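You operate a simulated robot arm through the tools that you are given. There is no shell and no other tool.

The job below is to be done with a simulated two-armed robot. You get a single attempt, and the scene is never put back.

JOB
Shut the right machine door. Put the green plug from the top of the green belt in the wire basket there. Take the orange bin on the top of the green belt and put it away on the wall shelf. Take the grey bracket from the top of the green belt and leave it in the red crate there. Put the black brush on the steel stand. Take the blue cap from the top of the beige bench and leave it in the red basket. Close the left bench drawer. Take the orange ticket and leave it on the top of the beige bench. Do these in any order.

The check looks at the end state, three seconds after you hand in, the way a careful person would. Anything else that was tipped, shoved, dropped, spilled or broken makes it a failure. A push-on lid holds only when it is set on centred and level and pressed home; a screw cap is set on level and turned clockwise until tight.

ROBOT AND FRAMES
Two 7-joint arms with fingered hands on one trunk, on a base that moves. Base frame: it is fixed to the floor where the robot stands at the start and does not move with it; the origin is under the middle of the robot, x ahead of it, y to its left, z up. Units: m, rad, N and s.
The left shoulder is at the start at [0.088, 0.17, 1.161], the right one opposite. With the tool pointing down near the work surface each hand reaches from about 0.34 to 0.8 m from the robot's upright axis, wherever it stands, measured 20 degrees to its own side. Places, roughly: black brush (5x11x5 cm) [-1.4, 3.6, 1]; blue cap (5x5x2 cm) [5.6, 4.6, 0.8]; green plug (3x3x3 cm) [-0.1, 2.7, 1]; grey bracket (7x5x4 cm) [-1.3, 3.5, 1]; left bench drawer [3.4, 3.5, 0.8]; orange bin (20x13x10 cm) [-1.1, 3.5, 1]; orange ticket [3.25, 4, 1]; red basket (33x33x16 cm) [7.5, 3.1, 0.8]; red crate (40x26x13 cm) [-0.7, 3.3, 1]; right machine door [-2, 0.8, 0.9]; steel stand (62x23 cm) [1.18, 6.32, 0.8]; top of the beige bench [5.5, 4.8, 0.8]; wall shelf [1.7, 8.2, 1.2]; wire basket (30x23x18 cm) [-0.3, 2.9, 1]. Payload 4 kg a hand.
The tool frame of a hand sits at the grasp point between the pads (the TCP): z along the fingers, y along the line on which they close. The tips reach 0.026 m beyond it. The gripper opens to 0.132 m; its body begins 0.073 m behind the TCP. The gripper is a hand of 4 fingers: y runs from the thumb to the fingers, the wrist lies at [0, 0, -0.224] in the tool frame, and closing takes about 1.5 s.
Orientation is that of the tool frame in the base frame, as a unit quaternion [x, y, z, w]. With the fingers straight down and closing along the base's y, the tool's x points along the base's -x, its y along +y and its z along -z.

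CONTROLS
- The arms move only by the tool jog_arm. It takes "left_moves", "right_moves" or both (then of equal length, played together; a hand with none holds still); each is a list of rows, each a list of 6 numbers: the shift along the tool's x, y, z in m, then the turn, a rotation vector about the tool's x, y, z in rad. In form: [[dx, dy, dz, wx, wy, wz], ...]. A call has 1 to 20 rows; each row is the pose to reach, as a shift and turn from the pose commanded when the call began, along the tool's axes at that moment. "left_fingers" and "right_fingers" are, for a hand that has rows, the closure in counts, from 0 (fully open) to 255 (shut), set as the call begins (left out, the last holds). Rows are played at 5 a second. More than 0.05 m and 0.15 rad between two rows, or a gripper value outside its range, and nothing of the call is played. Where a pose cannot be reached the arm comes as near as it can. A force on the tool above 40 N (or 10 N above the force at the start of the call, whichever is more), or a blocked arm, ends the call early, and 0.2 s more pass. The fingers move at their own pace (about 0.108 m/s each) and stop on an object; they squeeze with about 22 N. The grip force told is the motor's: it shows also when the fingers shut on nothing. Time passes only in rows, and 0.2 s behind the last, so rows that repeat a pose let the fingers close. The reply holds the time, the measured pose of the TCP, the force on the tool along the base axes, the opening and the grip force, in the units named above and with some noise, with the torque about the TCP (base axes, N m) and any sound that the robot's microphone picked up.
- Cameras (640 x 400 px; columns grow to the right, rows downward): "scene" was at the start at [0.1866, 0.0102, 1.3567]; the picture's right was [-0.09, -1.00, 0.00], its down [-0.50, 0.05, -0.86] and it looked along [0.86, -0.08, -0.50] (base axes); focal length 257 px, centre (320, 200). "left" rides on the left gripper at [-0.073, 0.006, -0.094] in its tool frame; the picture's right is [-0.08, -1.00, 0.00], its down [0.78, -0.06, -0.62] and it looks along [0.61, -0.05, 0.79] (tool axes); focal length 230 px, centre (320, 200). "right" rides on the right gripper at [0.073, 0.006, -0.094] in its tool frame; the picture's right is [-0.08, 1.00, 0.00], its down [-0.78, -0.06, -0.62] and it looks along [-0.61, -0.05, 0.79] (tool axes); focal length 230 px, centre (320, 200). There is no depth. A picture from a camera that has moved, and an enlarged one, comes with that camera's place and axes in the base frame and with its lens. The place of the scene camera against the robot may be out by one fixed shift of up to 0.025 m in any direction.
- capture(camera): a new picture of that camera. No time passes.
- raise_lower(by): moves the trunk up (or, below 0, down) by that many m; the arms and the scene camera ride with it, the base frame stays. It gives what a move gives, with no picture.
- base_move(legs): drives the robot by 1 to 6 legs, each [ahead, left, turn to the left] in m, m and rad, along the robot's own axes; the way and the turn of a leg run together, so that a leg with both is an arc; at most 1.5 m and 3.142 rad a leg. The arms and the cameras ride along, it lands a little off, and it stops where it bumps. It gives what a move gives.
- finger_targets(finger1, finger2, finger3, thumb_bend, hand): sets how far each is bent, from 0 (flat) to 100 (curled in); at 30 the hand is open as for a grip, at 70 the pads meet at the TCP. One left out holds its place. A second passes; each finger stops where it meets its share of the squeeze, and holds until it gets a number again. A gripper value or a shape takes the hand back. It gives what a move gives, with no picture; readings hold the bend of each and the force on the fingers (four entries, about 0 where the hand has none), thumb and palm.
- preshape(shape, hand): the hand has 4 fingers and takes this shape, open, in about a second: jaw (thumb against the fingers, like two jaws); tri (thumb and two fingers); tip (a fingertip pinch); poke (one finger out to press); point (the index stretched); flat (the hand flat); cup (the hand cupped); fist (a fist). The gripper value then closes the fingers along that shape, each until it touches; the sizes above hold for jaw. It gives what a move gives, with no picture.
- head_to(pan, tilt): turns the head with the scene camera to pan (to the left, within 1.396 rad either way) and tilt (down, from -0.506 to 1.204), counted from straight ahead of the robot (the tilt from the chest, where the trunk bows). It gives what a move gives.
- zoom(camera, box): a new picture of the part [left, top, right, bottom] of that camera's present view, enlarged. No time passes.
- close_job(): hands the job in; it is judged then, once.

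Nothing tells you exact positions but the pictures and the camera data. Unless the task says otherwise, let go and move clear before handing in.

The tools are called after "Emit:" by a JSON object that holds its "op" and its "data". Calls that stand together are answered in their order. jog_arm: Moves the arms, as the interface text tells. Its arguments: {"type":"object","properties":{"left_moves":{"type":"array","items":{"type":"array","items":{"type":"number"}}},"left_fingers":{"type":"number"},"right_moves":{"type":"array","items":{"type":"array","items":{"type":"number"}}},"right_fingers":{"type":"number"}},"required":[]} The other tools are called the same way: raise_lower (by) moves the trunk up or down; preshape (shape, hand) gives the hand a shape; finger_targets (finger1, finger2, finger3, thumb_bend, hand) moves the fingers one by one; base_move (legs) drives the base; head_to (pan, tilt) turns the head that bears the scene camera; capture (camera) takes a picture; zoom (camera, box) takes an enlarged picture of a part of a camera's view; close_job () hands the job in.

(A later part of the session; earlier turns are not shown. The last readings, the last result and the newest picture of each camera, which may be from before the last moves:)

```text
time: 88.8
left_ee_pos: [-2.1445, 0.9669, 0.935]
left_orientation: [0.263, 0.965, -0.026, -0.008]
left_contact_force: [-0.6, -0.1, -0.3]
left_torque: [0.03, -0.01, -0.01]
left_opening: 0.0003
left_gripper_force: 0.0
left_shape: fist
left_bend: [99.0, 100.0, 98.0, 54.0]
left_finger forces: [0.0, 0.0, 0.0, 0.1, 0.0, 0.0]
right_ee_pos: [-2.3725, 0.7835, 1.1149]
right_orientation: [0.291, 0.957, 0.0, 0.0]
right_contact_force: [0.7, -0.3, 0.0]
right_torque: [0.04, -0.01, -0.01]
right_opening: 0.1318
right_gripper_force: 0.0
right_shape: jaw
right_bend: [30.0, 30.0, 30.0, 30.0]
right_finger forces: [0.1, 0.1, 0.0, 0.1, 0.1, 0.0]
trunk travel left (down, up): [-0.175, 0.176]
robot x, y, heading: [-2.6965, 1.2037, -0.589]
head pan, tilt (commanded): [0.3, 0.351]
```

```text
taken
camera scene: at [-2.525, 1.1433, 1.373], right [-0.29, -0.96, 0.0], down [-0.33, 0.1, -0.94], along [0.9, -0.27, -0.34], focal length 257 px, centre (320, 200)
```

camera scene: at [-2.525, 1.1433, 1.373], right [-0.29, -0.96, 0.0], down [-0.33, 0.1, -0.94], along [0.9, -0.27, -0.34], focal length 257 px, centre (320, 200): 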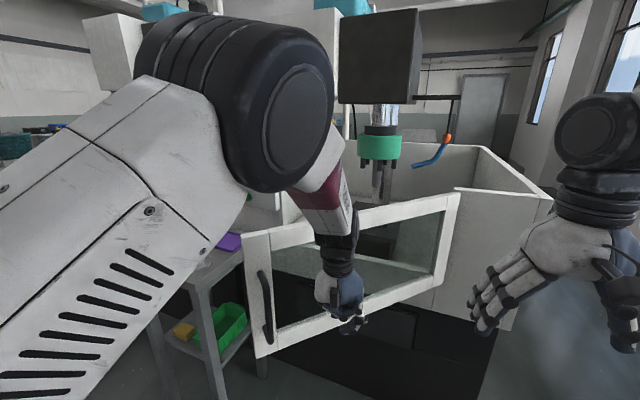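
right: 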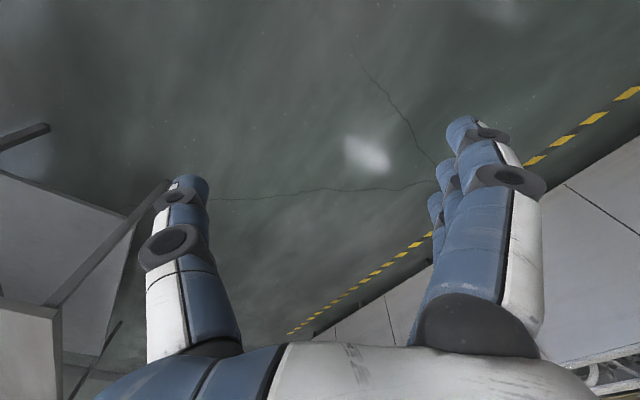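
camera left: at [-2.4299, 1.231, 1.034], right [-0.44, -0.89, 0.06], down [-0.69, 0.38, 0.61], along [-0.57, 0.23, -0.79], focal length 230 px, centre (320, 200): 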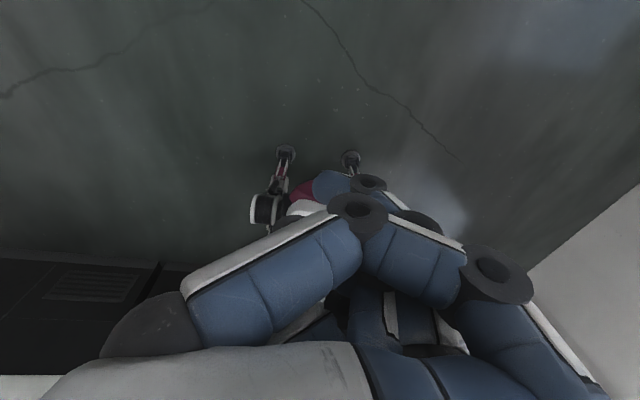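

The fist is in front of the middle of the door panel. Pushing forward step by step.

Emit:
{"op": "base_move", "data": {"legs": [[0.15, 0, 0]]}}

Emit:
{"op": "capture", "data": {"camera": "scene"}}

```text
time: 90.2
left_ee_pos: [-2.0174, 0.8817, 0.9341]
left_orientation: [0.262, 0.965, -0.028, -0.009]
left_contact_force: [0.7, 0.3, -0.9]
left_torque: [0.05, 0.04, -0.02]
left_opening: 0.0001
left_gripper_force: 0.2
left_shape: fist
left_bend: [99.0, 100.0, 98.0, 54.0]
left_finger forces: [0.0, 0.1, 0.0, 0.1, 0.0, 0.0]
right_ee_pos: [-2.2449, 0.6994, 1.1164]
right_orientation: [0.292, 0.956, 0.0, 0.0]
right_contact_force: [-0.1, 0.0, 0.3]
right_torque: [-0.01, 0.02, 0.02]
right_opening: 0.1318
right_gripper_force: 0.1
right_shape: jaw
right_bend: [30.0, 30.0, 30.0, 30.0]
right_finger forces: [0.0, 0.0, 0.0, 0.0, 0.0, 0.0]
trunk travel left (down, up): [-0.175, 0.176]
robot x, y, heading: [-2.5705, 1.1231, -0.593]
head pan, tilt (commanded): [0.3, 0.351]
```

```text
taken
camera scene: at [-2.3982, 1.0579, 1.3729], right [-0.29, -0.96, 0.0], down [-0.33, 0.1, -0.94], along [0.9, -0.27, -0.34], focal length 257 px, centre (320, 200)
```

scene: 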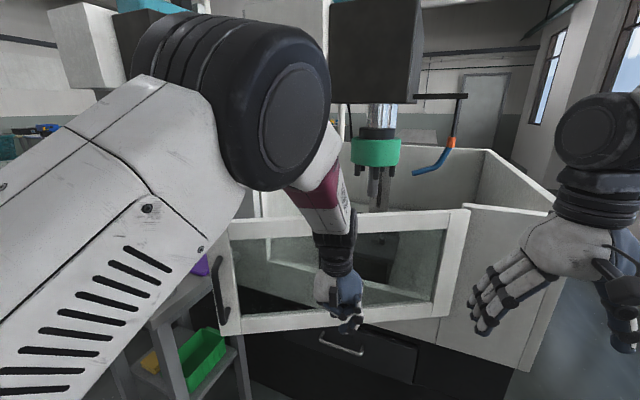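

The door is swinging as I push. Continuing.

Emit:
{"op": "base_move", "data": {"legs": [[0.12, 0, 0]]}}

Emit:
{"op": "capture", "data": {"camera": "scene"}}

```text
time: 91.4
left_ee_pos: [-1.9152, 0.8169, 0.936]
left_orientation: [0.259, 0.965, -0.029, -0.011]
left_contact_force: [0.3, 0.2, 0.3]
left_torque: [0.0, 0.02, -0.02]
left_opening: 0.0001
left_gripper_force: 0.0
left_shape: fist
left_bend: [99.0, 100.0, 98.0, 54.0]
left_finger forces: [0.1, 0.0, 0.0, 0.1, 0.1, 0.0]
right_ee_pos: [-2.1431, 0.6315, 1.1149]
right_orientation: [0.29, 0.957, 0.001, -0.001]
right_contact_force: [0.8, 0.5, -0.5]
right_torque: [0.01, 0.02, -0.01]
right_opening: 0.1317
right_gripper_force: 0.1
right_shape: jaw
right_bend: [30.0, 30.0, 30.0, 30.0]
right_finger forces: [0.0, 0.1, 0.1, 0.0, 0.0, 0.0]
trunk travel left (down, up): [-0.175, 0.176]
robot x, y, heading: [-2.4684, 1.0534, -0.587]
head pan, tilt (commanded): [0.3, 0.351]
```

```text
taken
camera scene: at [-2.2973, 0.9912, 1.3729], right [-0.28, -0.96, 0.0], down [-0.33, 0.1, -0.94], along [0.9, -0.27, -0.34], focal length 257 px, centre (320, 200)
```

scene: 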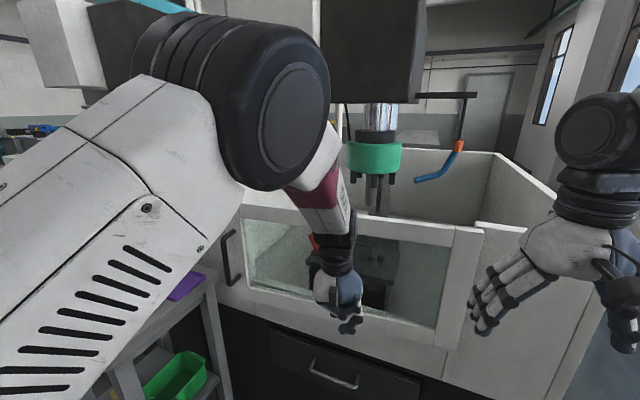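

Door is nearly shut. I'll pull the right hand back a bit for clearance and keep pushing gently.

Emit:
{"op": "jog_arm", "data": {"right_moves": [[0.04, 0, 0, 0, 0, 0], [0.08, 0, 0, 0, 0, 0]]}}

Emit:
{"op": "base_move", "data": {"legs": [[0.06, 0, 0]]}}

Emit:
{"op": "capture", "data": {"camera": "scene"}}

```text
time: 92.0
left_ee_pos: [-1.9145, 0.8168, 0.936]
left_orientation: [0.258, 0.966, -0.029, -0.009]
left_contact_force: [-0.9, -0.6, 1.1]
left_torque: [0.01, -0.01, 0.03]
left_opening: 0.0
left_gripper_force: 0.1
left_shape: fist
left_bend: [99.0, 100.0, 98.0, 54.0]
left_finger forces: [0.0, 0.1, 0.0, 0.0, 0.0, 0.0]
right_ee_pos: [-2.2119, 0.6765, 1.115]
right_orientation: [0.29, 0.957, 0.0, 0.001]
right_contact_force: [-0.8, -0.2, -0.5]
right_torque: [-0.01, -0.02, -0.01]
right_opening: 0.1319
right_gripper_force: 0.0
right_shape: jaw
right_bend: [30.0, 30.0, 30.0, 30.0]
right_finger forces: [0.0, 0.0, 0.0, 0.1, 0.0, 0.0]
trunk travel left (down, up): [-0.175, 0.176]
robot x, y, heading: [-2.4666, 1.0517, -0.595]
head pan, tilt (commanded): [0.3, 0.351]
```

```text
time: 93.0
left_ee_pos: [-1.8685, 0.7849, 0.9348]
left_orientation: [0.26, 0.965, -0.029, -0.01]
left_contact_force: [0.9, -0.3, 0.2]
left_torque: [-0.03, 0.03, -0.01]
left_opening: 0.0
left_gripper_force: 0.0
left_shape: fist
left_bend: [98.0, 100.0, 98.0, 54.0]
left_finger forces: [0.0, 0.0, 0.1, 0.0, 0.1, 0.0]
right_ee_pos: [-2.1633, 0.6439, 1.1146]
right_orientation: [0.29, 0.957, 0.0, 0.0]
right_contact_force: [-0.1, -0.3, -0.6]
right_torque: [0.01, 0.01, 0.01]
right_opening: 0.1318
right_gripper_force: 0.0
right_shape: jaw
right_bend: [30.0, 30.0, 30.0, 30.0]
right_finger forces: [0.0, 0.0, 0.0, 0.0, 0.0, 0.1]
trunk travel left (down, up): [-0.175, 0.176]
robot x, y, heading: [-2.4207, 1.0181, -0.591]
head pan, tilt (commanded): [0.3, 0.351]
```

```text
taken
camera scene: at [-2.2499, 0.9592, 1.3728], right [-0.29, -0.96, 0.0], down [-0.33, 0.1, -0.94], along [0.9, -0.27, -0.34], focal length 257 px, centre (320, 200)
```

scene: 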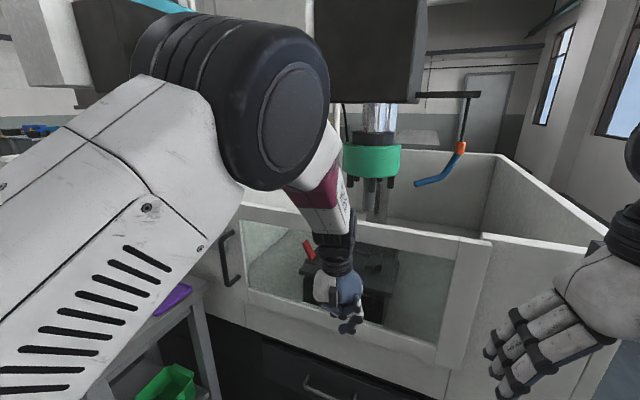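

Checking how far the door still stands open.

Emit:
{"op": "zoom", "data": {"camera": "scene", "box": [200, 190, 520, 390]}}

Emit:
{"op": "capture", "data": {"camera": "right"}}

```text
2.00 times, centred on (360, 290) of scene
camera zoom: at [-2.2499, 0.9592, 1.3728], right [-0.29, -0.96, 0.0], down [-0.33, 0.1, -0.94], along [0.9, -0.27, -0.34], focal length 514 px, centre (240, 20)
```

zoom: 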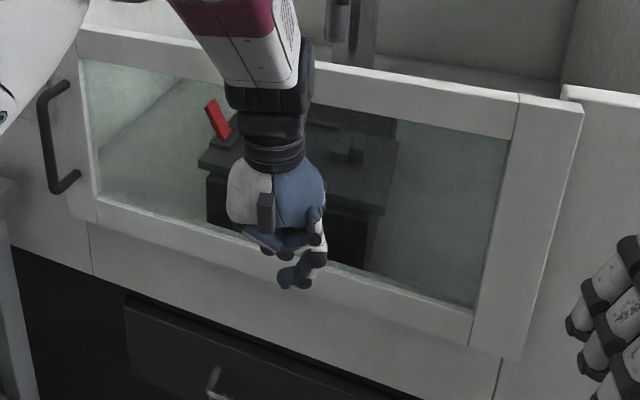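

```text
taken
camera right: at [-2.2215, 0.6885, 1.2084], right [0.62, 0.79, 0.0], down [0.62, -0.49, 0.62], along [0.48, -0.38, -0.79], focal length 230 px, centre (320, 200)
```

right: 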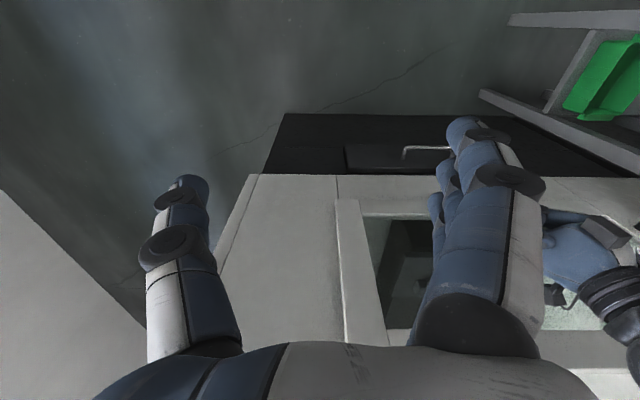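

The door is close to parallel with the wall. I'll press with the arm to feel whether it is fully home.

Emit:
{"op": "jog_arm", "data": {"left_moves": [[-0.02, 0, 0, 0, 0, 0], [-0.04, 0, 0, 0, 0, 0], [-0.06, 0, 0, 0, 0, 0]]}}

Emit:
{"op": "zoom", "data": {"camera": "scene", "box": [200, 190, 520, 390]}}

```text
time: 93.5
left_ee_pos: [-1.8433, 0.7712, 0.9355]
left_orientation: [0.259, 0.966, -0.026, -0.015]
left_contact_force: [-15.4, 9.8, 7.8]
left_torque: [-1.42, -2.41, 0.33]
left_opening: 0.0
left_gripper_force: 0.1
left_shape: fist
left_bend: [98.0, 100.0, 98.0, 54.0]
left_finger forces: [0.1, 0.1, 0.0, 0.1, 0.0, 0.1]
right_ee_pos: [-2.1643, 0.644, 1.1159]
right_orientation: [0.291, 0.957, 0.0, -0.001]
right_contact_force: [1.1, 0.6, -0.3]
right_torque: [0.04, 0.03, -0.03]
right_opening: 0.132
right_gripper_force: 0.1
right_shape: jaw
right_bend: [30.0, 30.0, 30.0, 30.0]
right_finger forces: [0.0, 0.0, 0.0, 0.1, 0.0, 0.0]
trunk travel left (down, up): [-0.175, 0.176]
robot x, y, heading: [-2.4218, 1.0209, -0.589]
head pan, tilt (commanded): [0.3, 0.351]
stopped in row 2 (left hand): the force on the tool passed its limit at 91 N (the readings are from after the stop); the commanded pose is now the measured one
```

```text
2.00 times, centred on (360, 290) of scene
camera zoom: at [-2.2518, 0.9607, 1.3733], right [-0.28, -0.96, 0.0], down [-0.33, 0.1, -0.94], along [0.9, -0.27, -0.34], focal length 514 px, centre (240, 20)
```

zoom: 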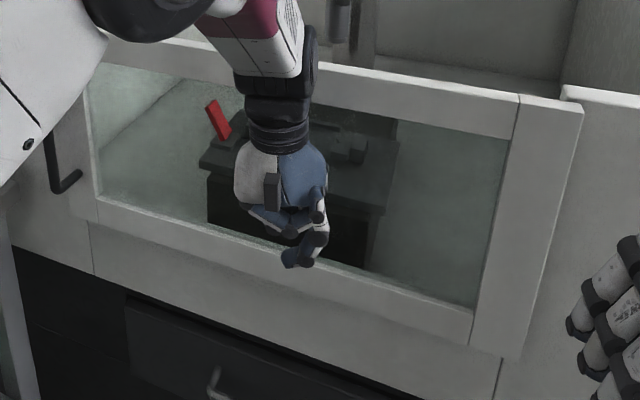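

The door met a hard stop (91 N), so it's shut. I'll back away and restore the left arm posture.

Emit:
{"op": "jog_arm", "data": {"left_moves": [[0.03, 0, 0, 0, 0, 0], [0.06, 0, 0, 0, 0, 0]]}}

Emit:
{"op": "base_move", "data": {"legs": [[-0.7, -0.05, 0]]}}

Emit:
{"op": "jog_arm", "data": {"left_moves": [[0, 0.03, -0.04, 0, 0, 0], [0, 0.06, -0.08, 0, 0, 0], [0, 0.08, -0.12, 0, 0, 0], [0, 0.1, -0.16, 0, 0, 0], [0, 0.1, -0.2, 0, 0, 0]]}}

Emit:
{"op": "capture", "data": {"camera": "scene"}}

```text
time: 94.1
left_ee_pos: [-1.8934, 0.8044, 0.9349]
left_orientation: [0.253, 0.967, -0.031, -0.017]
left_contact_force: [0.2, -0.8, -0.3]
left_torque: [-0.01, -0.02, -0.01]
left_opening: 0.0
left_gripper_force: 0.1
left_shape: fist
left_bend: [98.0, 100.0, 98.0, 54.0]
left_finger forces: [0.0, 0.0, 0.1, 0.0, 0.0, 0.0]
right_ee_pos: [-2.1636, 0.6447, 1.1153]
right_orientation: [0.29, 0.957, 0.0, 0.0]
right_contact_force: [-0.2, -0.4, -0.4]
right_torque: [-0.03, 0.01, 0.04]
right_opening: 0.1318
right_gripper_force: 0.1
right_shape: jaw
right_bend: [30.0, 30.0, 30.0, 30.0]
right_finger forces: [0.1, 0.0, 0.0, 0.1, 0.1, 0.0]
trunk travel left (down, up): [-0.175, 0.176]
robot x, y, heading: [-2.422, 1.0195, -0.588]
head pan, tilt (commanded): [0.3, 0.351]
```

```text
time: 98.0
left_ee_pos: [-2.5037, 1.147, 0.9359]
left_orientation: [0.26, 0.965, -0.032, -0.016]
left_contact_force: [-0.2, 0.4, 0.9]
left_torque: [0.0, 0.02, 0.01]
left_opening: 0.0
left_gripper_force: 0.0
left_shape: fist
left_bend: [98.0, 100.0, 98.0, 54.0]
left_finger forces: [0.0, 0.0, 0.0, 0.0, 0.1, 0.0]
right_ee_pos: [-2.7781, 0.9931, 1.1157]
right_orientation: [0.297, 0.955, 0.001, -0.001]
right_contact_force: [0.3, -0.1, 0.3]
right_torque: [-0.02, -0.02, -0.01]
right_opening: 0.1318
right_gripper_force: 0.0
right_shape: jaw
right_bend: [30.0, 30.0, 30.0, 30.0]
right_finger forces: [0.1, 0.0, 0.0, 0.0, 0.0, 0.0]
trunk travel left (down, up): [-0.175, 0.176]
robot x, y, heading: [-3.0312, 1.3742, -0.604]
head pan, tilt (commanded): [0.3, 0.351]
```

```text
time: 99.2
left_ee_pos: [-2.4446, 1.2437, 1.1315]
left_orientation: [0.261, 0.965, -0.031, -0.016]
left_contact_force: [-0.4, 0.0, -0.1]
left_torque: [-0.01, -0.04, 0.03]
left_opening: 0.0
left_gripper_force: 0.0
left_shape: fist
left_bend: [98.0, 100.0, 98.0, 54.0]
left_finger forces: [0.1, 0.0, 0.0, 0.0, 0.0, 0.0]
right_ee_pos: [-2.7788, 0.9934, 1.1147]
right_orientation: [0.299, 0.954, 0.0, 0.0]
right_contact_force: [0.4, 0.2, -0.7]
right_torque: [0.02, -0.01, 0.03]
right_opening: 0.1319
right_gripper_force: 0.1
right_shape: jaw
right_bend: [30.0, 30.0, 30.0, 30.0]
right_finger forces: [0.1, 0.0, 0.1, 0.0, 0.0, 0.0]
trunk travel left (down, up): [-0.175, 0.176]
robot x, y, heading: [-3.0285, 1.3715, -0.6]
head pan, tilt (commanded): [0.3, 0.351]
```

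```text
taken
camera scene: at [-2.8611, 1.3108, 1.3732], right [-0.3, -0.95, 0.0], down [-0.33, 0.1, -0.94], along [0.9, -0.28, -0.34], focal length 257 px, centre (320, 200)
```

scene: 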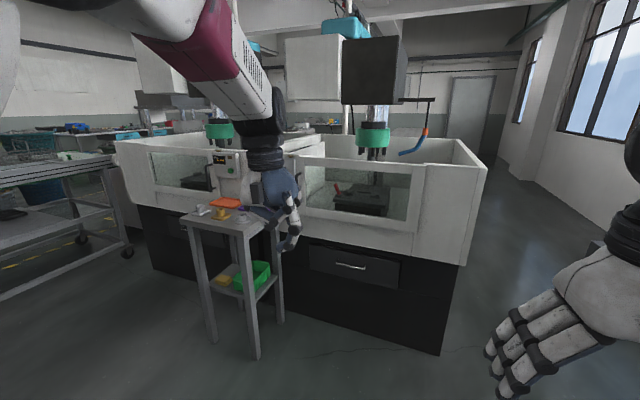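

The door now sits flush in the machine face. Zooming to confirm, and opening the left hand again.

Emit:
{"op": "zoom", "data": {"camera": "scene", "box": [270, 120, 500, 264]}}

Emit:
{"op": "preshape", "data": {"shape": "jaw", "hand": "left"}}

```text
2.78 times, centred on (385, 192) of scene
camera zoom: at [-2.8611, 1.3108, 1.3732], right [-0.3, -0.95, 0.0], down [-0.33, 0.1, -0.94], along [0.9, -0.28, -0.34], focal length 714 px, centre (139, 222)
```

zoom: 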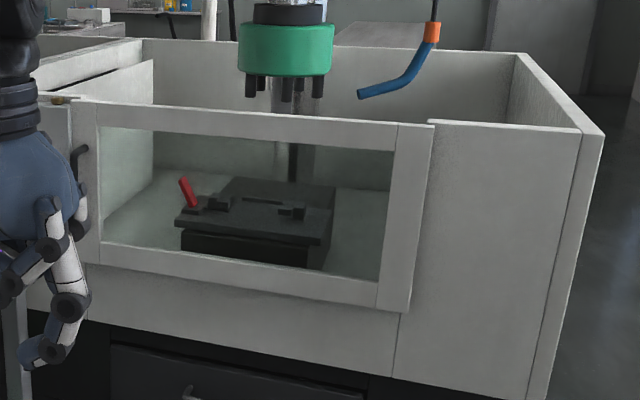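

```text
time: 100.1
left_ee_pos: [-2.4443, 1.2447, 1.1298]
left_orientation: [0.261, 0.965, -0.032, -0.016]
left_contact_force: [0.3, 0.0, -0.3]
left_torque: [-0.05, -0.01, 0.04]
left_opening: 0.1324
left_gripper_force: 0.1
left_shape: jaw
left_bend: [30.0, 30.0, 30.0, 30.0]
left_finger forces: [0.1, 0.1, 0.1, 0.0, 0.0, 0.1]
right_ee_pos: [-2.7783, 0.9916, 1.1154]
right_orientation: [0.299, 0.954, 0.001, -0.001]
right_contact_force: [-0.4, -0.2, 0.0]
right_torque: [-0.03, -0.01, 0.02]
right_opening: 0.1318
right_gripper_force: 0.1
right_shape: jaw
right_bend: [30.0, 30.0, 30.0, 30.0]
right_finger forces: [0.0, 0.1, 0.0, 0.0, 0.0, 0.0]
trunk travel left (down, up): [-0.175, 0.176]
robot x, y, heading: [-3.0269, 1.378, -0.603]
head pan, tilt (commanded): [0.3, 0.351]
```

Door looks shut. Now turning left to face the belt.

Emit:
{"op": "base_move", "data": {"legs": [[0, 0, 1.55]]}}

Emit:
{"op": "head_to", "data": {"pan": 0.0, "tilt": 0.3}}

Emit:
{"op": "capture", "data": {"camera": "scene"}}

Emit:
{"op": "zoom", "data": {"camera": "scene", "box": [220, 100, 420, 225]}}

```text
time: 104.3
left_ee_pos: [-2.901, 1.96, 1.1299]
left_orientation: [-0.5, 0.865, -0.034, 0.012]
left_contact_force: [0.0, -0.1, -0.4]
left_torque: [0.01, -0.02, 0.0]
left_opening: 0.1322
left_gripper_force: 0.0
left_shape: jaw
left_bend: [30.0, 30.0, 30.0, 30.0]
left_finger forces: [0.0, 0.0, 0.0, 0.0, 0.0, 0.0]
right_ee_pos: [-2.649, 1.6261, 1.1151]
right_orientation: [-0.467, 0.884, -0.001, 0.0]
right_contact_force: [-0.2, -0.4, 0.7]
right_torque: [0.02, -0.01, 0.03]
right_opening: 0.1322
right_gripper_force: 0.2
right_shape: jaw
right_bend: [30.0, 30.0, 30.0, 30.0]
right_finger forces: [0.0, 0.0, 0.1, 0.0, 0.0, 0.0]
trunk travel left (down, up): [-0.175, 0.176]
robot x, y, heading: [-3.0271, 1.3723, 0.972]
head pan, tilt (commanded): [0.3, 0.351]
```

```text
time: 105.1
left_ee_pos: [-2.9022, 1.9605, 1.1296]
left_orientation: [-0.5, 0.865, -0.034, 0.011]
left_contact_force: [0.3, -0.2, 0.5]
left_torque: [0.0, 0.0, -0.02]
left_opening: 0.1319
left_gripper_force: 0.2
left_shape: jaw
left_bend: [30.0, 30.0, 30.0, 30.0]
left_finger forces: [0.0, 0.1, 0.0, 0.0, 0.0, 0.0]
right_ee_pos: [-2.6499, 1.6263, 1.1145]
right_orientation: [-0.466, 0.885, 0.001, -0.001]
right_contact_force: [-0.2, -0.1, 0.3]
right_torque: [-0.02, -0.01, -0.01]
right_opening: 0.1318
right_gripper_force: 0.0
right_shape: jaw
right_bend: [30.0, 30.0, 30.0, 30.0]
right_finger forces: [0.0, 0.1, 0.0, 0.1, 0.1, 0.1]
trunk travel left (down, up): [-0.175, 0.176]
robot x, y, heading: [-3.0272, 1.3743, 0.966]
head pan, tilt (commanded): [0.0, 0.3]
```

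```text
taken
camera scene: at [-2.9207, 1.5469, 1.3777], right [0.83, -0.56, 0.0], down [-0.17, -0.24, -0.96], along [0.54, 0.79, -0.3], focal length 257 px, centre (320, 200)
```

scene: 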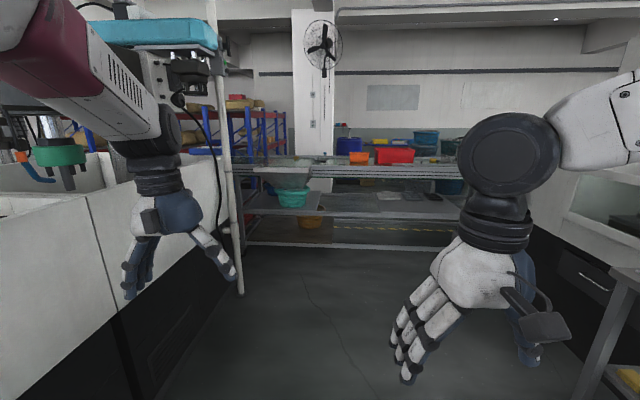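

```text
3.20 times, centred on (320, 162) of scene
camera zoom: at [-2.9207, 1.5469, 1.3777], right [0.83, -0.56, 0.0], down [-0.17, -0.24, -0.96], along [0.54, 0.79, -0.3], focal length 822 px, centre (320, 320)
```

zoom: 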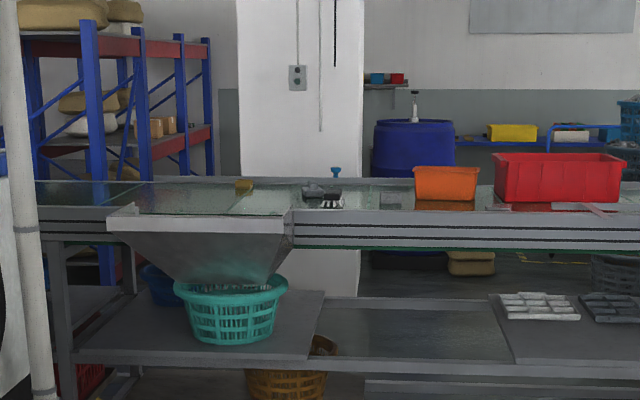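

The belt is ahead with a yellow block, a dark bracket/brush cluster, the orange bin and the red crate. I'll drive closer.

Emit:
{"op": "base_move", "data": {"legs": [[1.3, -0.25, 0]]}}

Emit:
{"op": "capture", "data": {"camera": "scene"}}

Emit:
{"op": "head_to", "data": {"pan": -0.8, "tilt": 0.3}}

Emit:
{"op": "capture", "data": {"camera": "scene"}}

```text
time: 111.7
left_ee_pos: [-1.9624, 2.8628, 1.1292]
left_orientation: [-0.494, 0.869, -0.034, 0.01]
left_contact_force: [0.3, 0.5, 1.1]
left_torque: [-0.02, 0.0, 0.01]
left_opening: 0.1318
left_gripper_force: 0.0
left_shape: jaw
left_bend: [30.0, 30.0, 30.0, 30.0]
left_finger forces: [0.1, 0.0, 0.0, 0.0, 0.0, 0.0]
right_ee_pos: [-1.7134, 2.5263, 1.1157]
right_orientation: [-0.46, 0.888, -0.001, 0.0]
right_contact_force: [1.4, 0.0, 1.2]
right_torque: [-0.04, -0.02, 0.02]
right_opening: 0.1321
right_gripper_force: 0.1
right_shape: jaw
right_bend: [30.0, 30.0, 30.0, 30.0]
right_finger forces: [0.2, 0.0, 0.0, 0.0, 0.1, 0.0]
trunk travel left (down, up): [-0.175, 0.176]
robot x, y, heading: [-2.0936, 2.2786, 0.956]
head pan, tilt (commanded): [0.0, 0.3]
```

```text
taken
camera scene: at [-1.9863, 2.45, 1.3777], right [0.82, -0.58, 0.0], down [-0.17, -0.24, -0.96], along [0.55, 0.78, -0.3], focal length 257 px, centre (320, 200)
```

scene: 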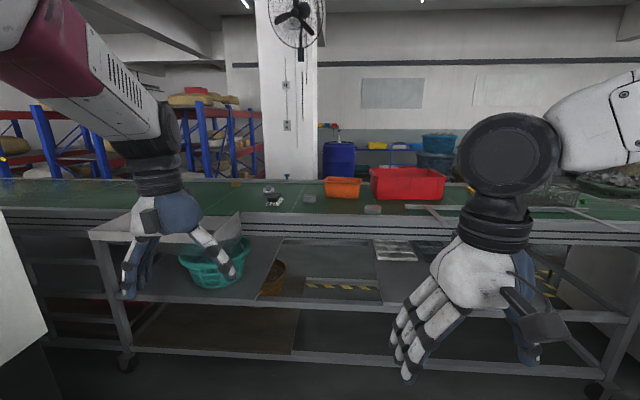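

```text
time: 112.8
left_ee_pos: [-1.9613, 2.8636, 1.1294]
left_orientation: [-0.494, 0.869, -0.033, 0.011]
left_contact_force: [0.4, 1.0, -0.6]
left_torque: [-0.01, -0.01, 0.01]
left_opening: 0.1318
left_gripper_force: 0.0
left_shape: jaw
left_bend: [30.0, 30.0, 30.0, 30.0]
left_finger forces: [0.0, 0.0, 0.1, 0.0, 0.0, 0.0]
right_ee_pos: [-1.7134, 2.5261, 1.1142]
right_orientation: [-0.461, 0.888, 0.0, -0.001]
right_contact_force: [-0.1, -0.5, -0.6]
right_torque: [-0.01, 0.0, -0.03]
right_opening: 0.1318
right_gripper_force: 0.0
right_shape: jaw
right_bend: [30.0, 30.0, 30.0, 30.0]
right_finger forces: [0.0, 0.0, 0.0, 0.1, 0.0, 0.0]
trunk travel left (down, up): [-0.175, 0.176]
robot x, y, heading: [-2.0976, 2.2772, 0.959]
head pan, tilt (commanded): [-0.799, 0.3]
```

```text
taken
camera scene: at [-1.948, 2.3883, 1.3777], right [0.16, -0.99, 0.0], down [-0.29, -0.05, -0.96], along [0.94, 0.15, -0.3], focal length 257 px, centre (320, 200)
```

scene: 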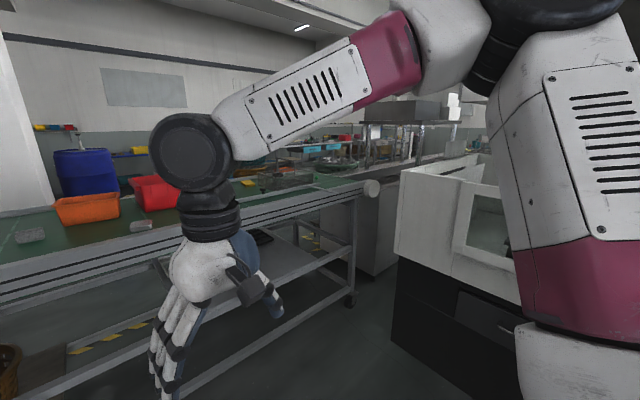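

The conveyor is in front with many small items. Zooming in on them.

Emit:
{"op": "zoom", "data": {"camera": "scene", "box": [130, 130, 390, 290]}}

Emit:
{"op": "head_to", "data": {"pan": -0.1, "tilt": 0.4}}

Emit:
{"op": "zoom", "data": {"camera": "scene", "box": [220, 110, 460, 260]}}

```text
2.46 times, centred on (260, 210) of scene
camera zoom: at [-1.948, 2.3883, 1.3777], right [0.16, -0.99, 0.0], down [-0.29, -0.05, -0.96], along [0.94, 0.15, -0.3], focal length 632 px, centre (468, 175)
```

zoom: 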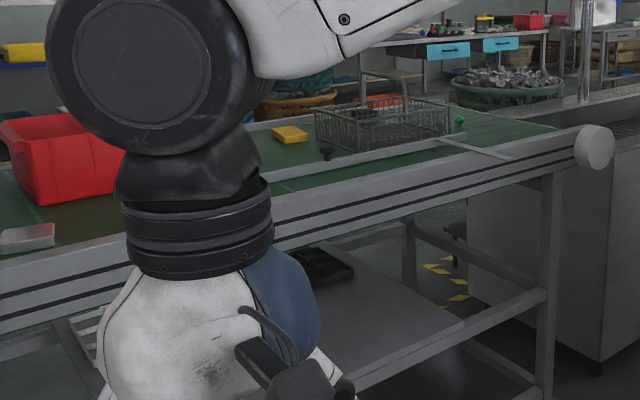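

```text
time: 113.9
left_ee_pos: [-1.9624, 2.8634, 1.1304]
left_orientation: [-0.493, 0.869, -0.034, 0.011]
left_contact_force: [-0.2, 0.3, 0.2]
left_torque: [-0.04, 0.0, 0.01]
left_opening: 0.1321
left_gripper_force: 0.0
left_shape: jaw
left_bend: [30.0, 30.0, 30.0, 30.0]
left_finger forces: [0.1, 0.0, 0.0, 0.1, 0.0, 0.0]
right_ee_pos: [-1.7136, 2.5273, 1.1162]
right_orientation: [-0.46, 0.888, 0.0, -0.001]
right_contact_force: [0.1, 0.3, 0.7]
right_torque: [0.01, 0.03, 0.02]
right_opening: 0.1319
right_gripper_force: 0.1
right_shape: jaw
right_bend: [30.0, 30.0, 30.0, 30.0]
right_finger forces: [0.0, 0.0, 0.0, 0.0, 0.0, 0.0]
trunk travel left (down, up): [-0.175, 0.176]
robot x, y, heading: [-2.0972, 2.2756, 0.959]
head pan, tilt (commanded): [-0.099, 0.4]
```

```text
2.67 times, centred on (340, 185) of scene
camera zoom: at [-1.9795, 2.4435, 1.3685], right [0.76, -0.65, 0.0], down [-0.25, -0.29, -0.92], along [0.6, 0.7, -0.39], focal length 685 px, centre (267, 240)
```

zoom: 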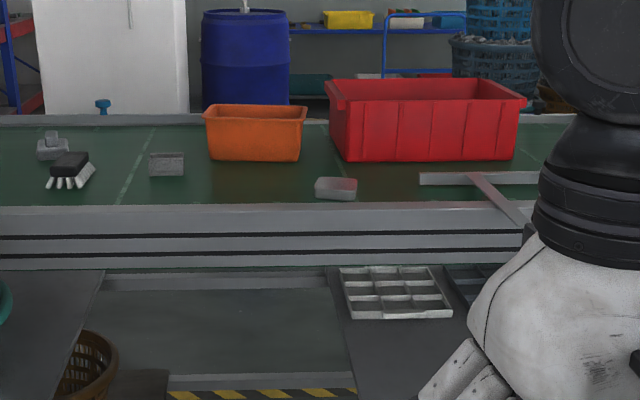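

I take the brush near [-1.42, 3.68], a grey block (likely the bracket) near [-1.25, 3.62], the bin near [-1.05, 3.6] and the crate near [-0.65, 3.4]; belt top about z 0.94, front edge about 0.95 m ahead. I'll approach the belt.

Emit:
{"op": "base_move", "data": {"legs": [[0.6, 0.2, 0], [0.2, 0, -0.05]]}}

Emit:
{"op": "head_to", "data": {"pan": 0.0, "tilt": 0.6}}

Emit:
{"op": "capture", "data": {"camera": "scene"}}

Emit:
{"op": "capture", "data": {"camera": "right"}}

Emit:
{"op": "capture", "data": {"camera": "left"}}

```text
time: 118.5
left_ee_pos: [-1.6446, 3.6109, 1.1309]
left_orientation: [-0.473, 0.88, -0.034, 0.01]
left_contact_force: [0.6, 0.0, -0.1]
left_torque: [-0.01, 0.0, -0.02]
left_opening: 0.1319
left_gripper_force: 0.1
left_shape: jaw
left_bend: [30.0, 30.0, 30.0, 30.0]
left_finger forces: [0.0, 0.1, 0.0, 0.0, 0.0, 0.0]
right_ee_pos: [-1.4125, 3.2633, 1.1144]
right_orientation: [-0.44, 0.898, 0.0, -0.001]
right_contact_force: [0.1, -0.9, -0.2]
right_torque: [0.02, -0.03, -0.01]
right_opening: 0.132
right_gripper_force: 0.0
right_shape: jaw
right_bend: [30.0, 30.0, 30.0, 30.0]
right_finger forces: [0.1, 0.0, 0.0, 0.0, 0.0, 0.0]
trunk travel left (down, up): [-0.175, 0.176]
robot x, y, heading: [-1.8085, 3.0303, 0.916]
head pan, tilt (commanded): [-0.099, 0.4]
```

```text
time: 119.3
left_ee_pos: [-1.6446, 3.611, 1.1289]
left_orientation: [-0.474, 0.88, -0.033, 0.011]
left_contact_force: [-0.1, -0.4, -0.3]
left_torque: [-0.03, 0.0, -0.03]
left_opening: 0.1316
left_gripper_force: 0.0
left_shape: jaw
left_bend: [30.0, 30.0, 30.0, 30.0]
left_finger forces: [0.0, 0.0, 0.0, 0.1, 0.0, 0.0]
right_ee_pos: [-1.4122, 3.2641, 1.1148]
right_orientation: [-0.439, 0.898, 0.0, 0.0]
right_contact_force: [0.3, 0.0, 0.1]
right_torque: [-0.01, 0.0, 0.0]
right_opening: 0.132
right_gripper_force: 0.1
right_shape: jaw
right_bend: [30.0, 30.0, 30.0, 30.0]
right_finger forces: [0.1, 0.0, 0.1, 0.0, 0.1, 0.0]
trunk travel left (down, up): [-0.175, 0.176]
robot x, y, heading: [-1.8066, 3.033, 0.909]
head pan, tilt (commanded): [0.0, 0.6]
```

```text
taken
camera scene: at [-1.693, 3.1964, 1.3504], right [0.79, -0.61, 0.0], down [-0.35, -0.45, -0.83], along [0.51, 0.65, -0.56], focal length 257 px, centre (320, 200)
```

scene: 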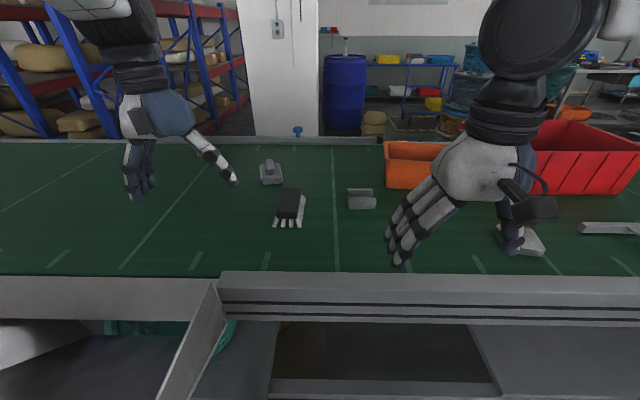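

```text
taken
camera right: at [-1.4631, 3.2097, 1.2086], right [-0.74, 0.67, 0.0], down [0.53, 0.58, 0.62], along [0.41, 0.46, -0.79], focal length 230 px, centre (320, 200)
```

right: 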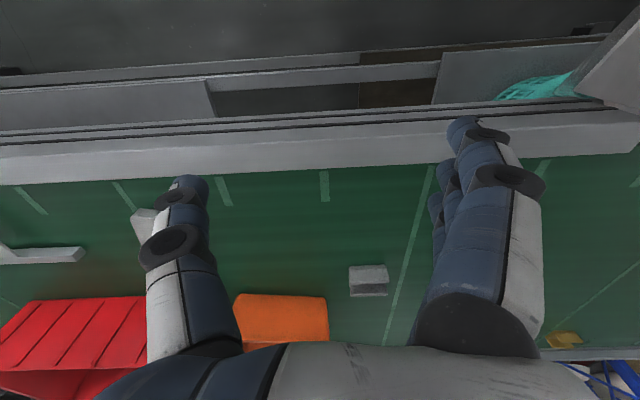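

```text
taken
camera left: at [-1.6147, 3.6798, 1.2211], right [0.87, -0.48, 0.07], down [-0.41, -0.66, 0.63], along [-0.26, -0.58, -0.77], focal length 230 px, centre (320, 200)
```

left: 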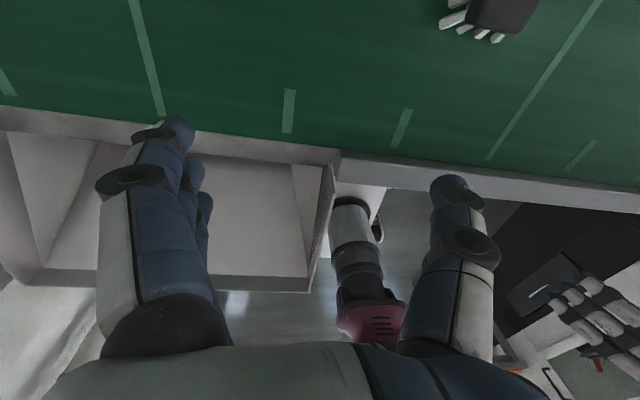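

I'm at the belt. Zooming in on the small items to identify the bracket and brush.

Emit:
{"op": "zoom", "data": {"camera": "scene", "box": [240, 130, 400, 230]}}

Emit:
{"op": "zoom", "data": {"camera": "scene", "box": [480, 190, 640, 290]}}

```text
4.00 times, centred on (320, 180) of scene
camera zoom: at [-1.693, 3.1964, 1.3504], right [0.79, -0.61, 0.0], down [-0.35, -0.45, -0.83], along [0.51, 0.65, -0.56], focal length 1028 px, centre (320, 280)
```

zoom: 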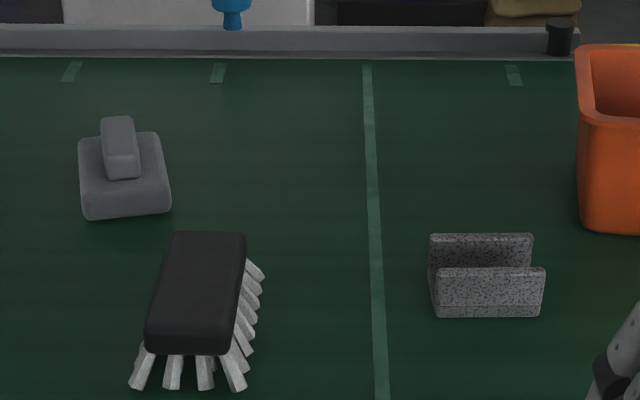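

```text
4.00 times, centred on (560, 240) of scene
camera zoom: at [-1.693, 3.1964, 1.3504], right [0.79, -0.61, 0.0], down [-0.35, -0.45, -0.83], along [0.51, 0.65, -0.56], focal length 1028 px, centre (-640, 40)
```

zoom: 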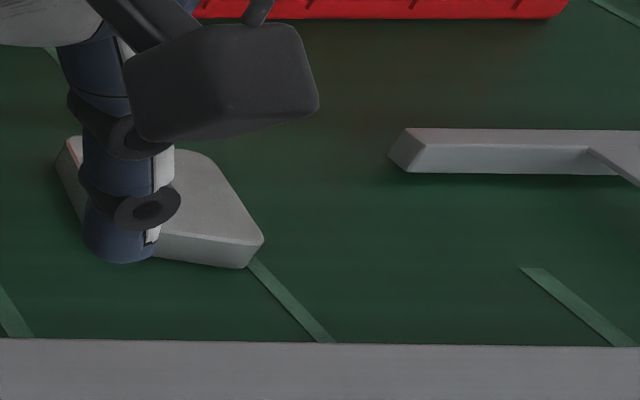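

The U-shaped grey channel near [-1.27, 3.56] is the bracket; the black brush with white bristles is left of it. I'll inch the base closer, then bring the right hand above the bracket.

Emit:
{"op": "base_move", "data": {"legs": [[0.1, 0.05, 0]]}}

Emit:
{"op": "capture", "data": {"camera": "right"}}

```text
time: 120.5
left_ee_pos: [-1.624, 3.7218, 1.1304]
left_orientation: [-0.473, 0.88, -0.035, 0.009]
left_contact_force: [-0.3, -0.2, -0.4]
left_torque: [0.0, -0.02, 0.0]
left_opening: 0.1318
left_gripper_force: 0.0
left_shape: jaw
left_bend: [30.0, 30.0, 30.0, 30.0]
left_finger forces: [0.0, 0.0, 0.0, 0.0, 0.1, 0.0]
right_ee_pos: [-1.3915, 3.3716, 1.1142]
right_orientation: [-0.44, 0.898, 0.0, -0.001]
right_contact_force: [-0.4, 0.5, -0.3]
right_torque: [-0.01, 0.02, 0.0]
right_opening: 0.1318
right_gripper_force: 0.1
right_shape: jaw
right_bend: [30.0, 30.0, 30.0, 30.0]
right_finger forces: [0.0, 0.0, 0.0, 0.1, 0.1, 0.0]
trunk travel left (down, up): [-0.175, 0.176]
robot x, y, heading: [-1.7838, 3.1433, 0.911]
head pan, tilt (commanded): [0.0, 0.6]
```

```text
taken
camera right: at [-1.4418, 3.3193, 1.2085], right [-0.74, 0.67, 0.0], down [0.53, 0.58, 0.62], along [0.41, 0.45, -0.79], focal length 230 px, centre (320, 200)
```

right: 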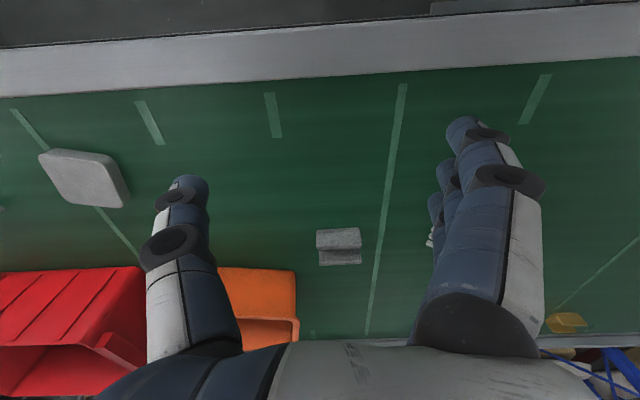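

Bracket is about 0.215 m forward of the right hand and 1.4 cm left. Moving above it with a reduced opening.

Emit:
{"op": "jog_arm", "data": {"right_moves": [[-0.045, 0.003, 0, 0, 0, 0], [-0.09, 0.006, 0, 0, 0, 0], [-0.135, 0.009, 0, 0, 0, 0], [-0.18, 0.012, 0, 0, 0, 0], [-0.215, 0.014, 0, 0, 0, 0], [-0.215, 0.014, 0.03, 0, 0, 0]], "right_fingers": 45}}

Emit:
{"op": "capture", "data": {"camera": "right"}}

Emit:
{"op": "capture", "data": {"camera": "scene"}}

```text
time: 121.9
left_ee_pos: [-1.6231, 3.7207, 1.1298]
left_orientation: [-0.472, 0.881, -0.034, 0.01]
left_contact_force: [0.3, -0.4, 0.8]
left_torque: [0.04, 0.01, 0.01]
left_opening: 0.1321
left_gripper_force: 0.1
left_shape: jaw
left_bend: [30.0, 30.0, 30.0, 30.0]
left_finger forces: [0.0, 0.1, 0.1, 0.0, 0.0, 0.0]
right_ee_pos: [-1.2678, 3.5488, 1.0824]
right_orientation: [-0.439, 0.899, 0.0, 0.0]
right_contact_force: [0.0, 0.0, 0.8]
right_torque: [-0.03, 0.01, -0.01]
right_opening: 0.1092
right_gripper_force: 0.0
right_shape: jaw
right_bend: [57.0, 57.0, 57.0, 53.0]
right_finger forces: [0.0, 0.0, 0.1, 0.1, 0.0, 0.1]
trunk travel left (down, up): [-0.175, 0.176]
robot x, y, heading: [-1.7834, 3.1415, 0.914]
head pan, tilt (commanded): [0.0, 0.6]
```

```text
taken
camera right: at [-1.318, 3.4962, 1.1758], right [-0.74, 0.67, 0.0], down [0.53, 0.58, 0.62], along [0.41, 0.46, -0.79], focal length 230 px, centre (320, 200)
```

right: 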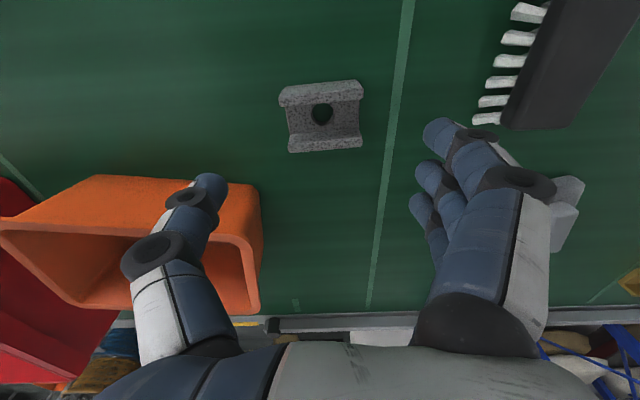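

```text
taken
camera scene: at [-1.6715, 3.3053, 1.3503], right [0.79, -0.61, 0.0], down [-0.35, -0.45, -0.83], along [0.51, 0.65, -0.56], focal length 257 px, centre (320, 200)
```

scene: 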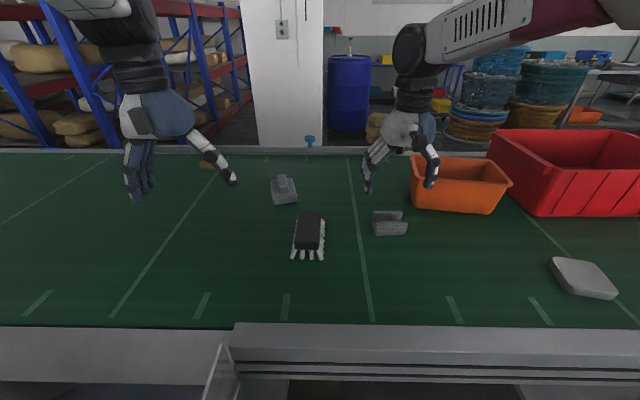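

The hand is directly above the bracket and thumb clears the bin. Lowering to grasp height and closing.

Emit:
{"op": "jog_arm", "data": {"right_moves": [[0.003, 0.001, 0.035, 0, 0, 0], [0.006, 0.001, 0.07, 0, 0, 0], [0.006, 0.001, 0.095, 0, 0, 0], [0.006, 0.001, 0.108, 0, 0, 0], [0.006, 0.001, 0.108, 0, 0, 0]]}}

Emit:
{"op": "capture", "data": {"camera": "right"}}

```text
time: 123.1
left_ee_pos: [-1.6225, 3.7202, 1.1303]
left_orientation: [-0.473, 0.88, -0.034, 0.011]
left_contact_force: [-0.3, 0.2, -0.3]
left_torque: [-0.02, -0.02, -0.02]
left_opening: 0.1319
left_gripper_force: 0.1
left_shape: jaw
left_bend: [30.0, 30.0, 30.0, 30.0]
left_finger forces: [0.1, 0.0, 0.0, 0.0, 0.0, 0.0]
right_ee_pos: [-1.2734, 3.5452, 0.9769]
right_orientation: [-0.439, 0.898, -0.001, -0.001]
right_contact_force: [0.3, -0.7, 3.0]
right_torque: [0.12, 0.09, 0.04]
right_opening: 0.109
right_gripper_force: 0.1
right_shape: jaw
right_bend: [57.0, 57.0, 57.0, 53.0]
right_finger forces: [1.0, 0.8, 0.6, 0.0, 0.1, 0.0]
trunk travel left (down, up): [-0.175, 0.176]
robot x, y, heading: [-1.787, 3.1467, 0.916]
head pan, tilt (commanded): [0.0, 0.6]
```

```text
taken
camera right: at [-1.3242, 3.4914, 1.0694], right [-0.74, 0.67, 0.0], down [0.53, 0.58, 0.62], along [0.42, 0.46, -0.79], focal length 230 px, centre (320, 200)
```

right: 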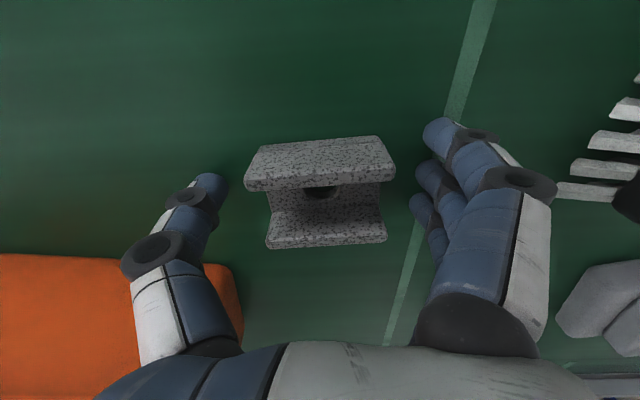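

The fingertips lightly touch the belt; bracket centered between thumb and fingers. Raising a few mm and closing.

Emit:
{"op": "jog_arm", "data": {"right_moves": [[0, 0, -0.004, 0, 0, 0], [0, 0, -0.004, 0, 0, 0], [0, 0, -0.004, 0, 0, 0], [0, 0, -0.004, 0, 0, 0], [0, 0, -0.004, 0, 0, 0], [0, 0, -0.004, 0, 0, 0], [0, 0, -0.004, 0, 0, 0], [0, 0, -0.004, 0, 0, 0]], "right_fingers": 255}}

Emit:
{"op": "capture", "data": {"camera": "right"}}

```text
time: 124.9
left_ee_pos: [-1.6237, 3.7187, 1.1312]
left_orientation: [-0.473, 0.88, -0.035, 0.011]
left_contact_force: [0.9, 0.7, 0.1]
left_torque: [-0.01, 0.01, 0.01]
left_opening: 0.1319
left_gripper_force: 0.0
left_shape: jaw
left_bend: [30.0, 30.0, 30.0, 30.0]
left_finger forces: [0.1, 0.0, 0.1, 0.0, 0.0, 0.0]
right_ee_pos: [-1.2757, 3.5451, 0.982]
right_orientation: [-0.439, 0.898, 0.0, 0.0]
right_contact_force: [1.5, 0.0, 10.4]
right_torque: [-0.2, -0.27, 0.04]
right_opening: 0.06
right_gripper_force: 21.3
right_shape: jaw
right_bend: [71.0, 71.0, 71.0, 70.0]
right_finger forces: [4.6, 7.2, 7.1, 0.0, 19.4, 0.0]
trunk travel left (down, up): [-0.175, 0.176]
robot x, y, heading: [-1.786, 3.1425, 0.909]
head pan, tilt (commanded): [0.0, 0.6]
```

```text
taken
camera right: at [-1.3254, 3.4912, 1.0741], right [-0.74, 0.67, 0.0], down [0.53, 0.58, 0.62], along [0.42, 0.46, -0.79], focal length 230 px, centre (320, 200)
```

right: 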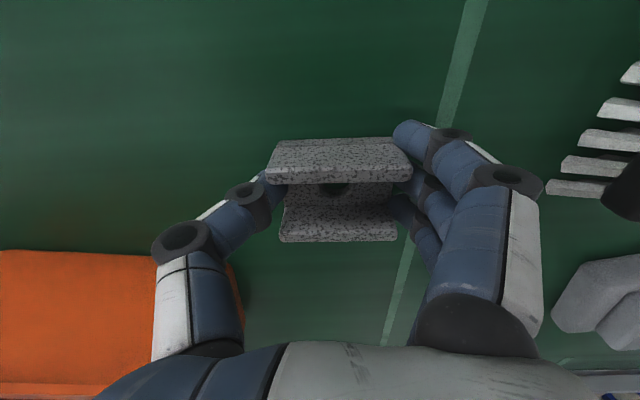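

Bracket gripped. Lifting.

Emit:
{"op": "jog_arm", "data": {"right_moves": [[0, 0, -0.03, 0, 0, 0], [0, 0, -0.07, 0, 0, 0], [0, 0, -0.11, 0, 0, 0], [0, 0, -0.15, 0, 0, 0], [0, 0, -0.19, 0, 0, 0]]}}

Emit:
{"op": "capture", "data": {"camera": "right"}}

Emit:
{"op": "capture", "data": {"camera": "scene"}}

```text
time: 126.1
left_ee_pos: [-1.624, 3.7194, 1.1304]
left_orientation: [-0.472, 0.881, -0.035, 0.011]
left_contact_force: [-0.5, -0.4, -1.5]
left_torque: [-0.02, -0.04, -0.01]
left_opening: 0.132
left_gripper_force: 0.1
left_shape: jaw
left_bend: [30.0, 30.0, 30.0, 30.0]
left_finger forces: [0.0, 0.1, 0.0, 0.0, 0.0, 0.0]
right_ee_pos: [-1.2749, 3.5457, 1.1729]
right_orientation: [-0.439, 0.899, -0.001, -0.001]
right_contact_force: [0.0, -0.3, -1.4]
right_torque: [0.0, 0.01, -0.01]
right_opening: 0.054
right_gripper_force: 22.0
right_shape: jaw
right_bend: [72.0, 72.0, 72.0, 70.0]
right_finger forces: [4.1, 5.7, 5.5, 0.0, 16.9, 0.1]
trunk travel left (down, up): [-0.175, 0.176]
robot x, y, heading: [-1.7874, 3.1415, 0.908]
head pan, tilt (commanded): [0.0, 0.6]
```

```text
taken
camera right: at [-1.3266, 3.4922, 1.2665], right [-0.74, 0.67, 0.0], down [0.53, 0.58, 0.62], along [0.41, 0.46, -0.79], focal length 230 px, centre (320, 200)
```

right: 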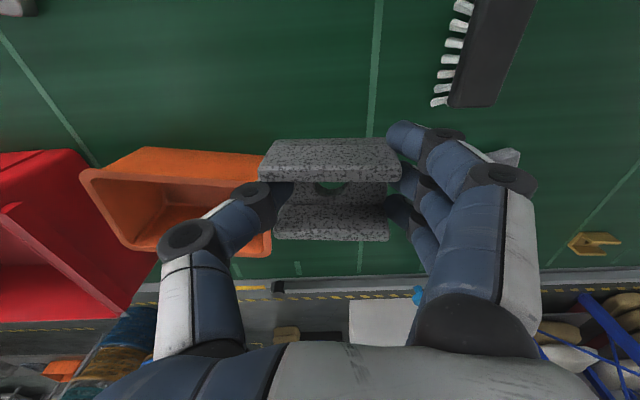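

```text
taken
camera scene: at [-1.6721, 3.305, 1.3504], right [0.79, -0.61, 0.0], down [-0.35, -0.45, -0.83], along [0.51, 0.65, -0.56], focal length 257 px, centre (320, 200)
```

scene: 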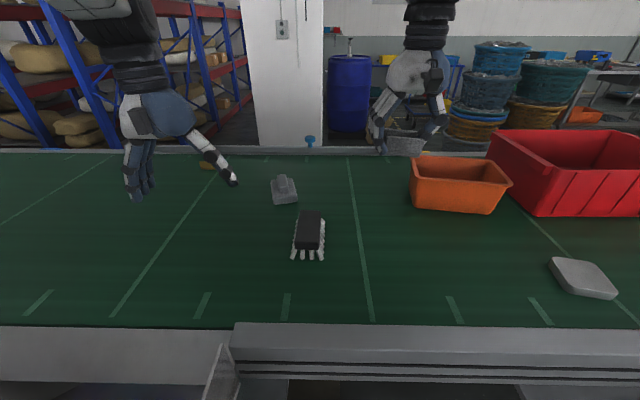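

Bracket is held firmly. Strafing right toward the crate.

Emit:
{"op": "base_move", "data": {"legs": [[0, -0.5, 0]]}}

Emit:
{"op": "capture", "data": {"camera": "right"}}

Emit:
{"op": "capture", "data": {"camera": "scene"}}

```text
time: 130.8
left_ee_pos: [-1.2331, 3.4174, 1.1296]
left_orientation: [-0.467, 0.884, -0.034, 0.01]
left_contact_force: [-0.1, 0.2, -0.3]
left_torque: [0.01, -0.02, -0.01]
left_opening: 0.1317
left_gripper_force: 0.0
left_shape: jaw
left_bend: [30.0, 30.0, 30.0, 30.0]
left_finger forces: [0.1, 0.0, 0.0, 0.0, 0.1, 0.0]
right_ee_pos: [-0.8877, 3.2377, 1.1723]
right_orientation: [-0.433, 0.902, 0.0, -0.001]
right_contact_force: [-0.5, -0.4, -1.6]
right_torque: [-0.02, -0.03, -0.03]
right_opening: 0.054
right_gripper_force: 21.3
right_shape: jaw
right_bend: [72.0, 72.0, 72.0, 70.0]
right_finger forces: [4.0, 5.5, 5.5, 0.0, 16.8, 0.0]
trunk travel left (down, up): [-0.175, 0.176]
robot x, y, heading: [-1.4, 2.8428, 0.895]
head pan, tilt (commanded): [0.0, 0.6]
```

```text
taken
camera right: at [-0.9392, 3.1849, 1.2655], right [-0.73, 0.68, 0.0], down [0.54, 0.57, 0.62], along [0.42, 0.45, -0.79], focal length 230 px, centre (320, 200)
```

right: 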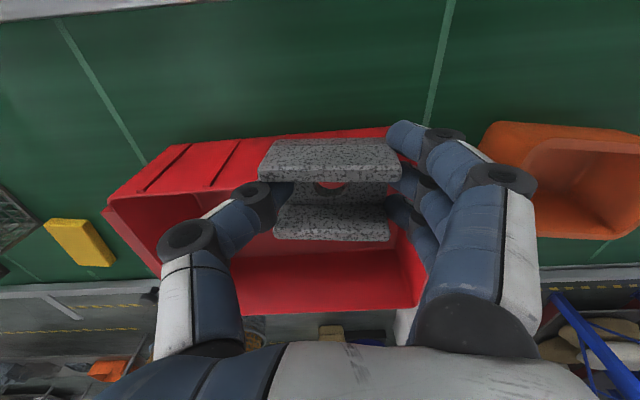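

```text
taken
camera scene: at [-1.2875, 3.0027, 1.3502], right [0.78, -0.62, 0.0], down [-0.35, -0.44, -0.82], along [0.52, 0.64, -0.57], focal length 257 px, centre (320, 200)
```

scene: 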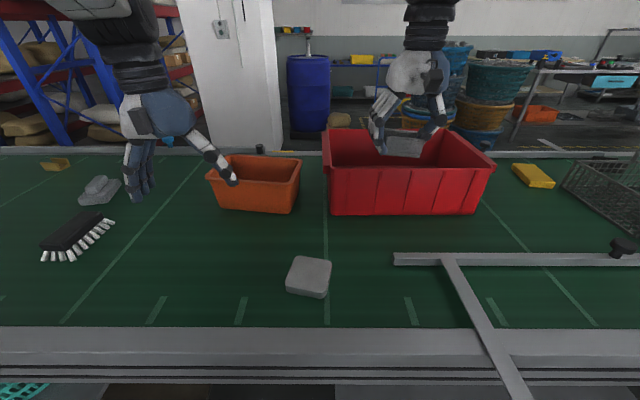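

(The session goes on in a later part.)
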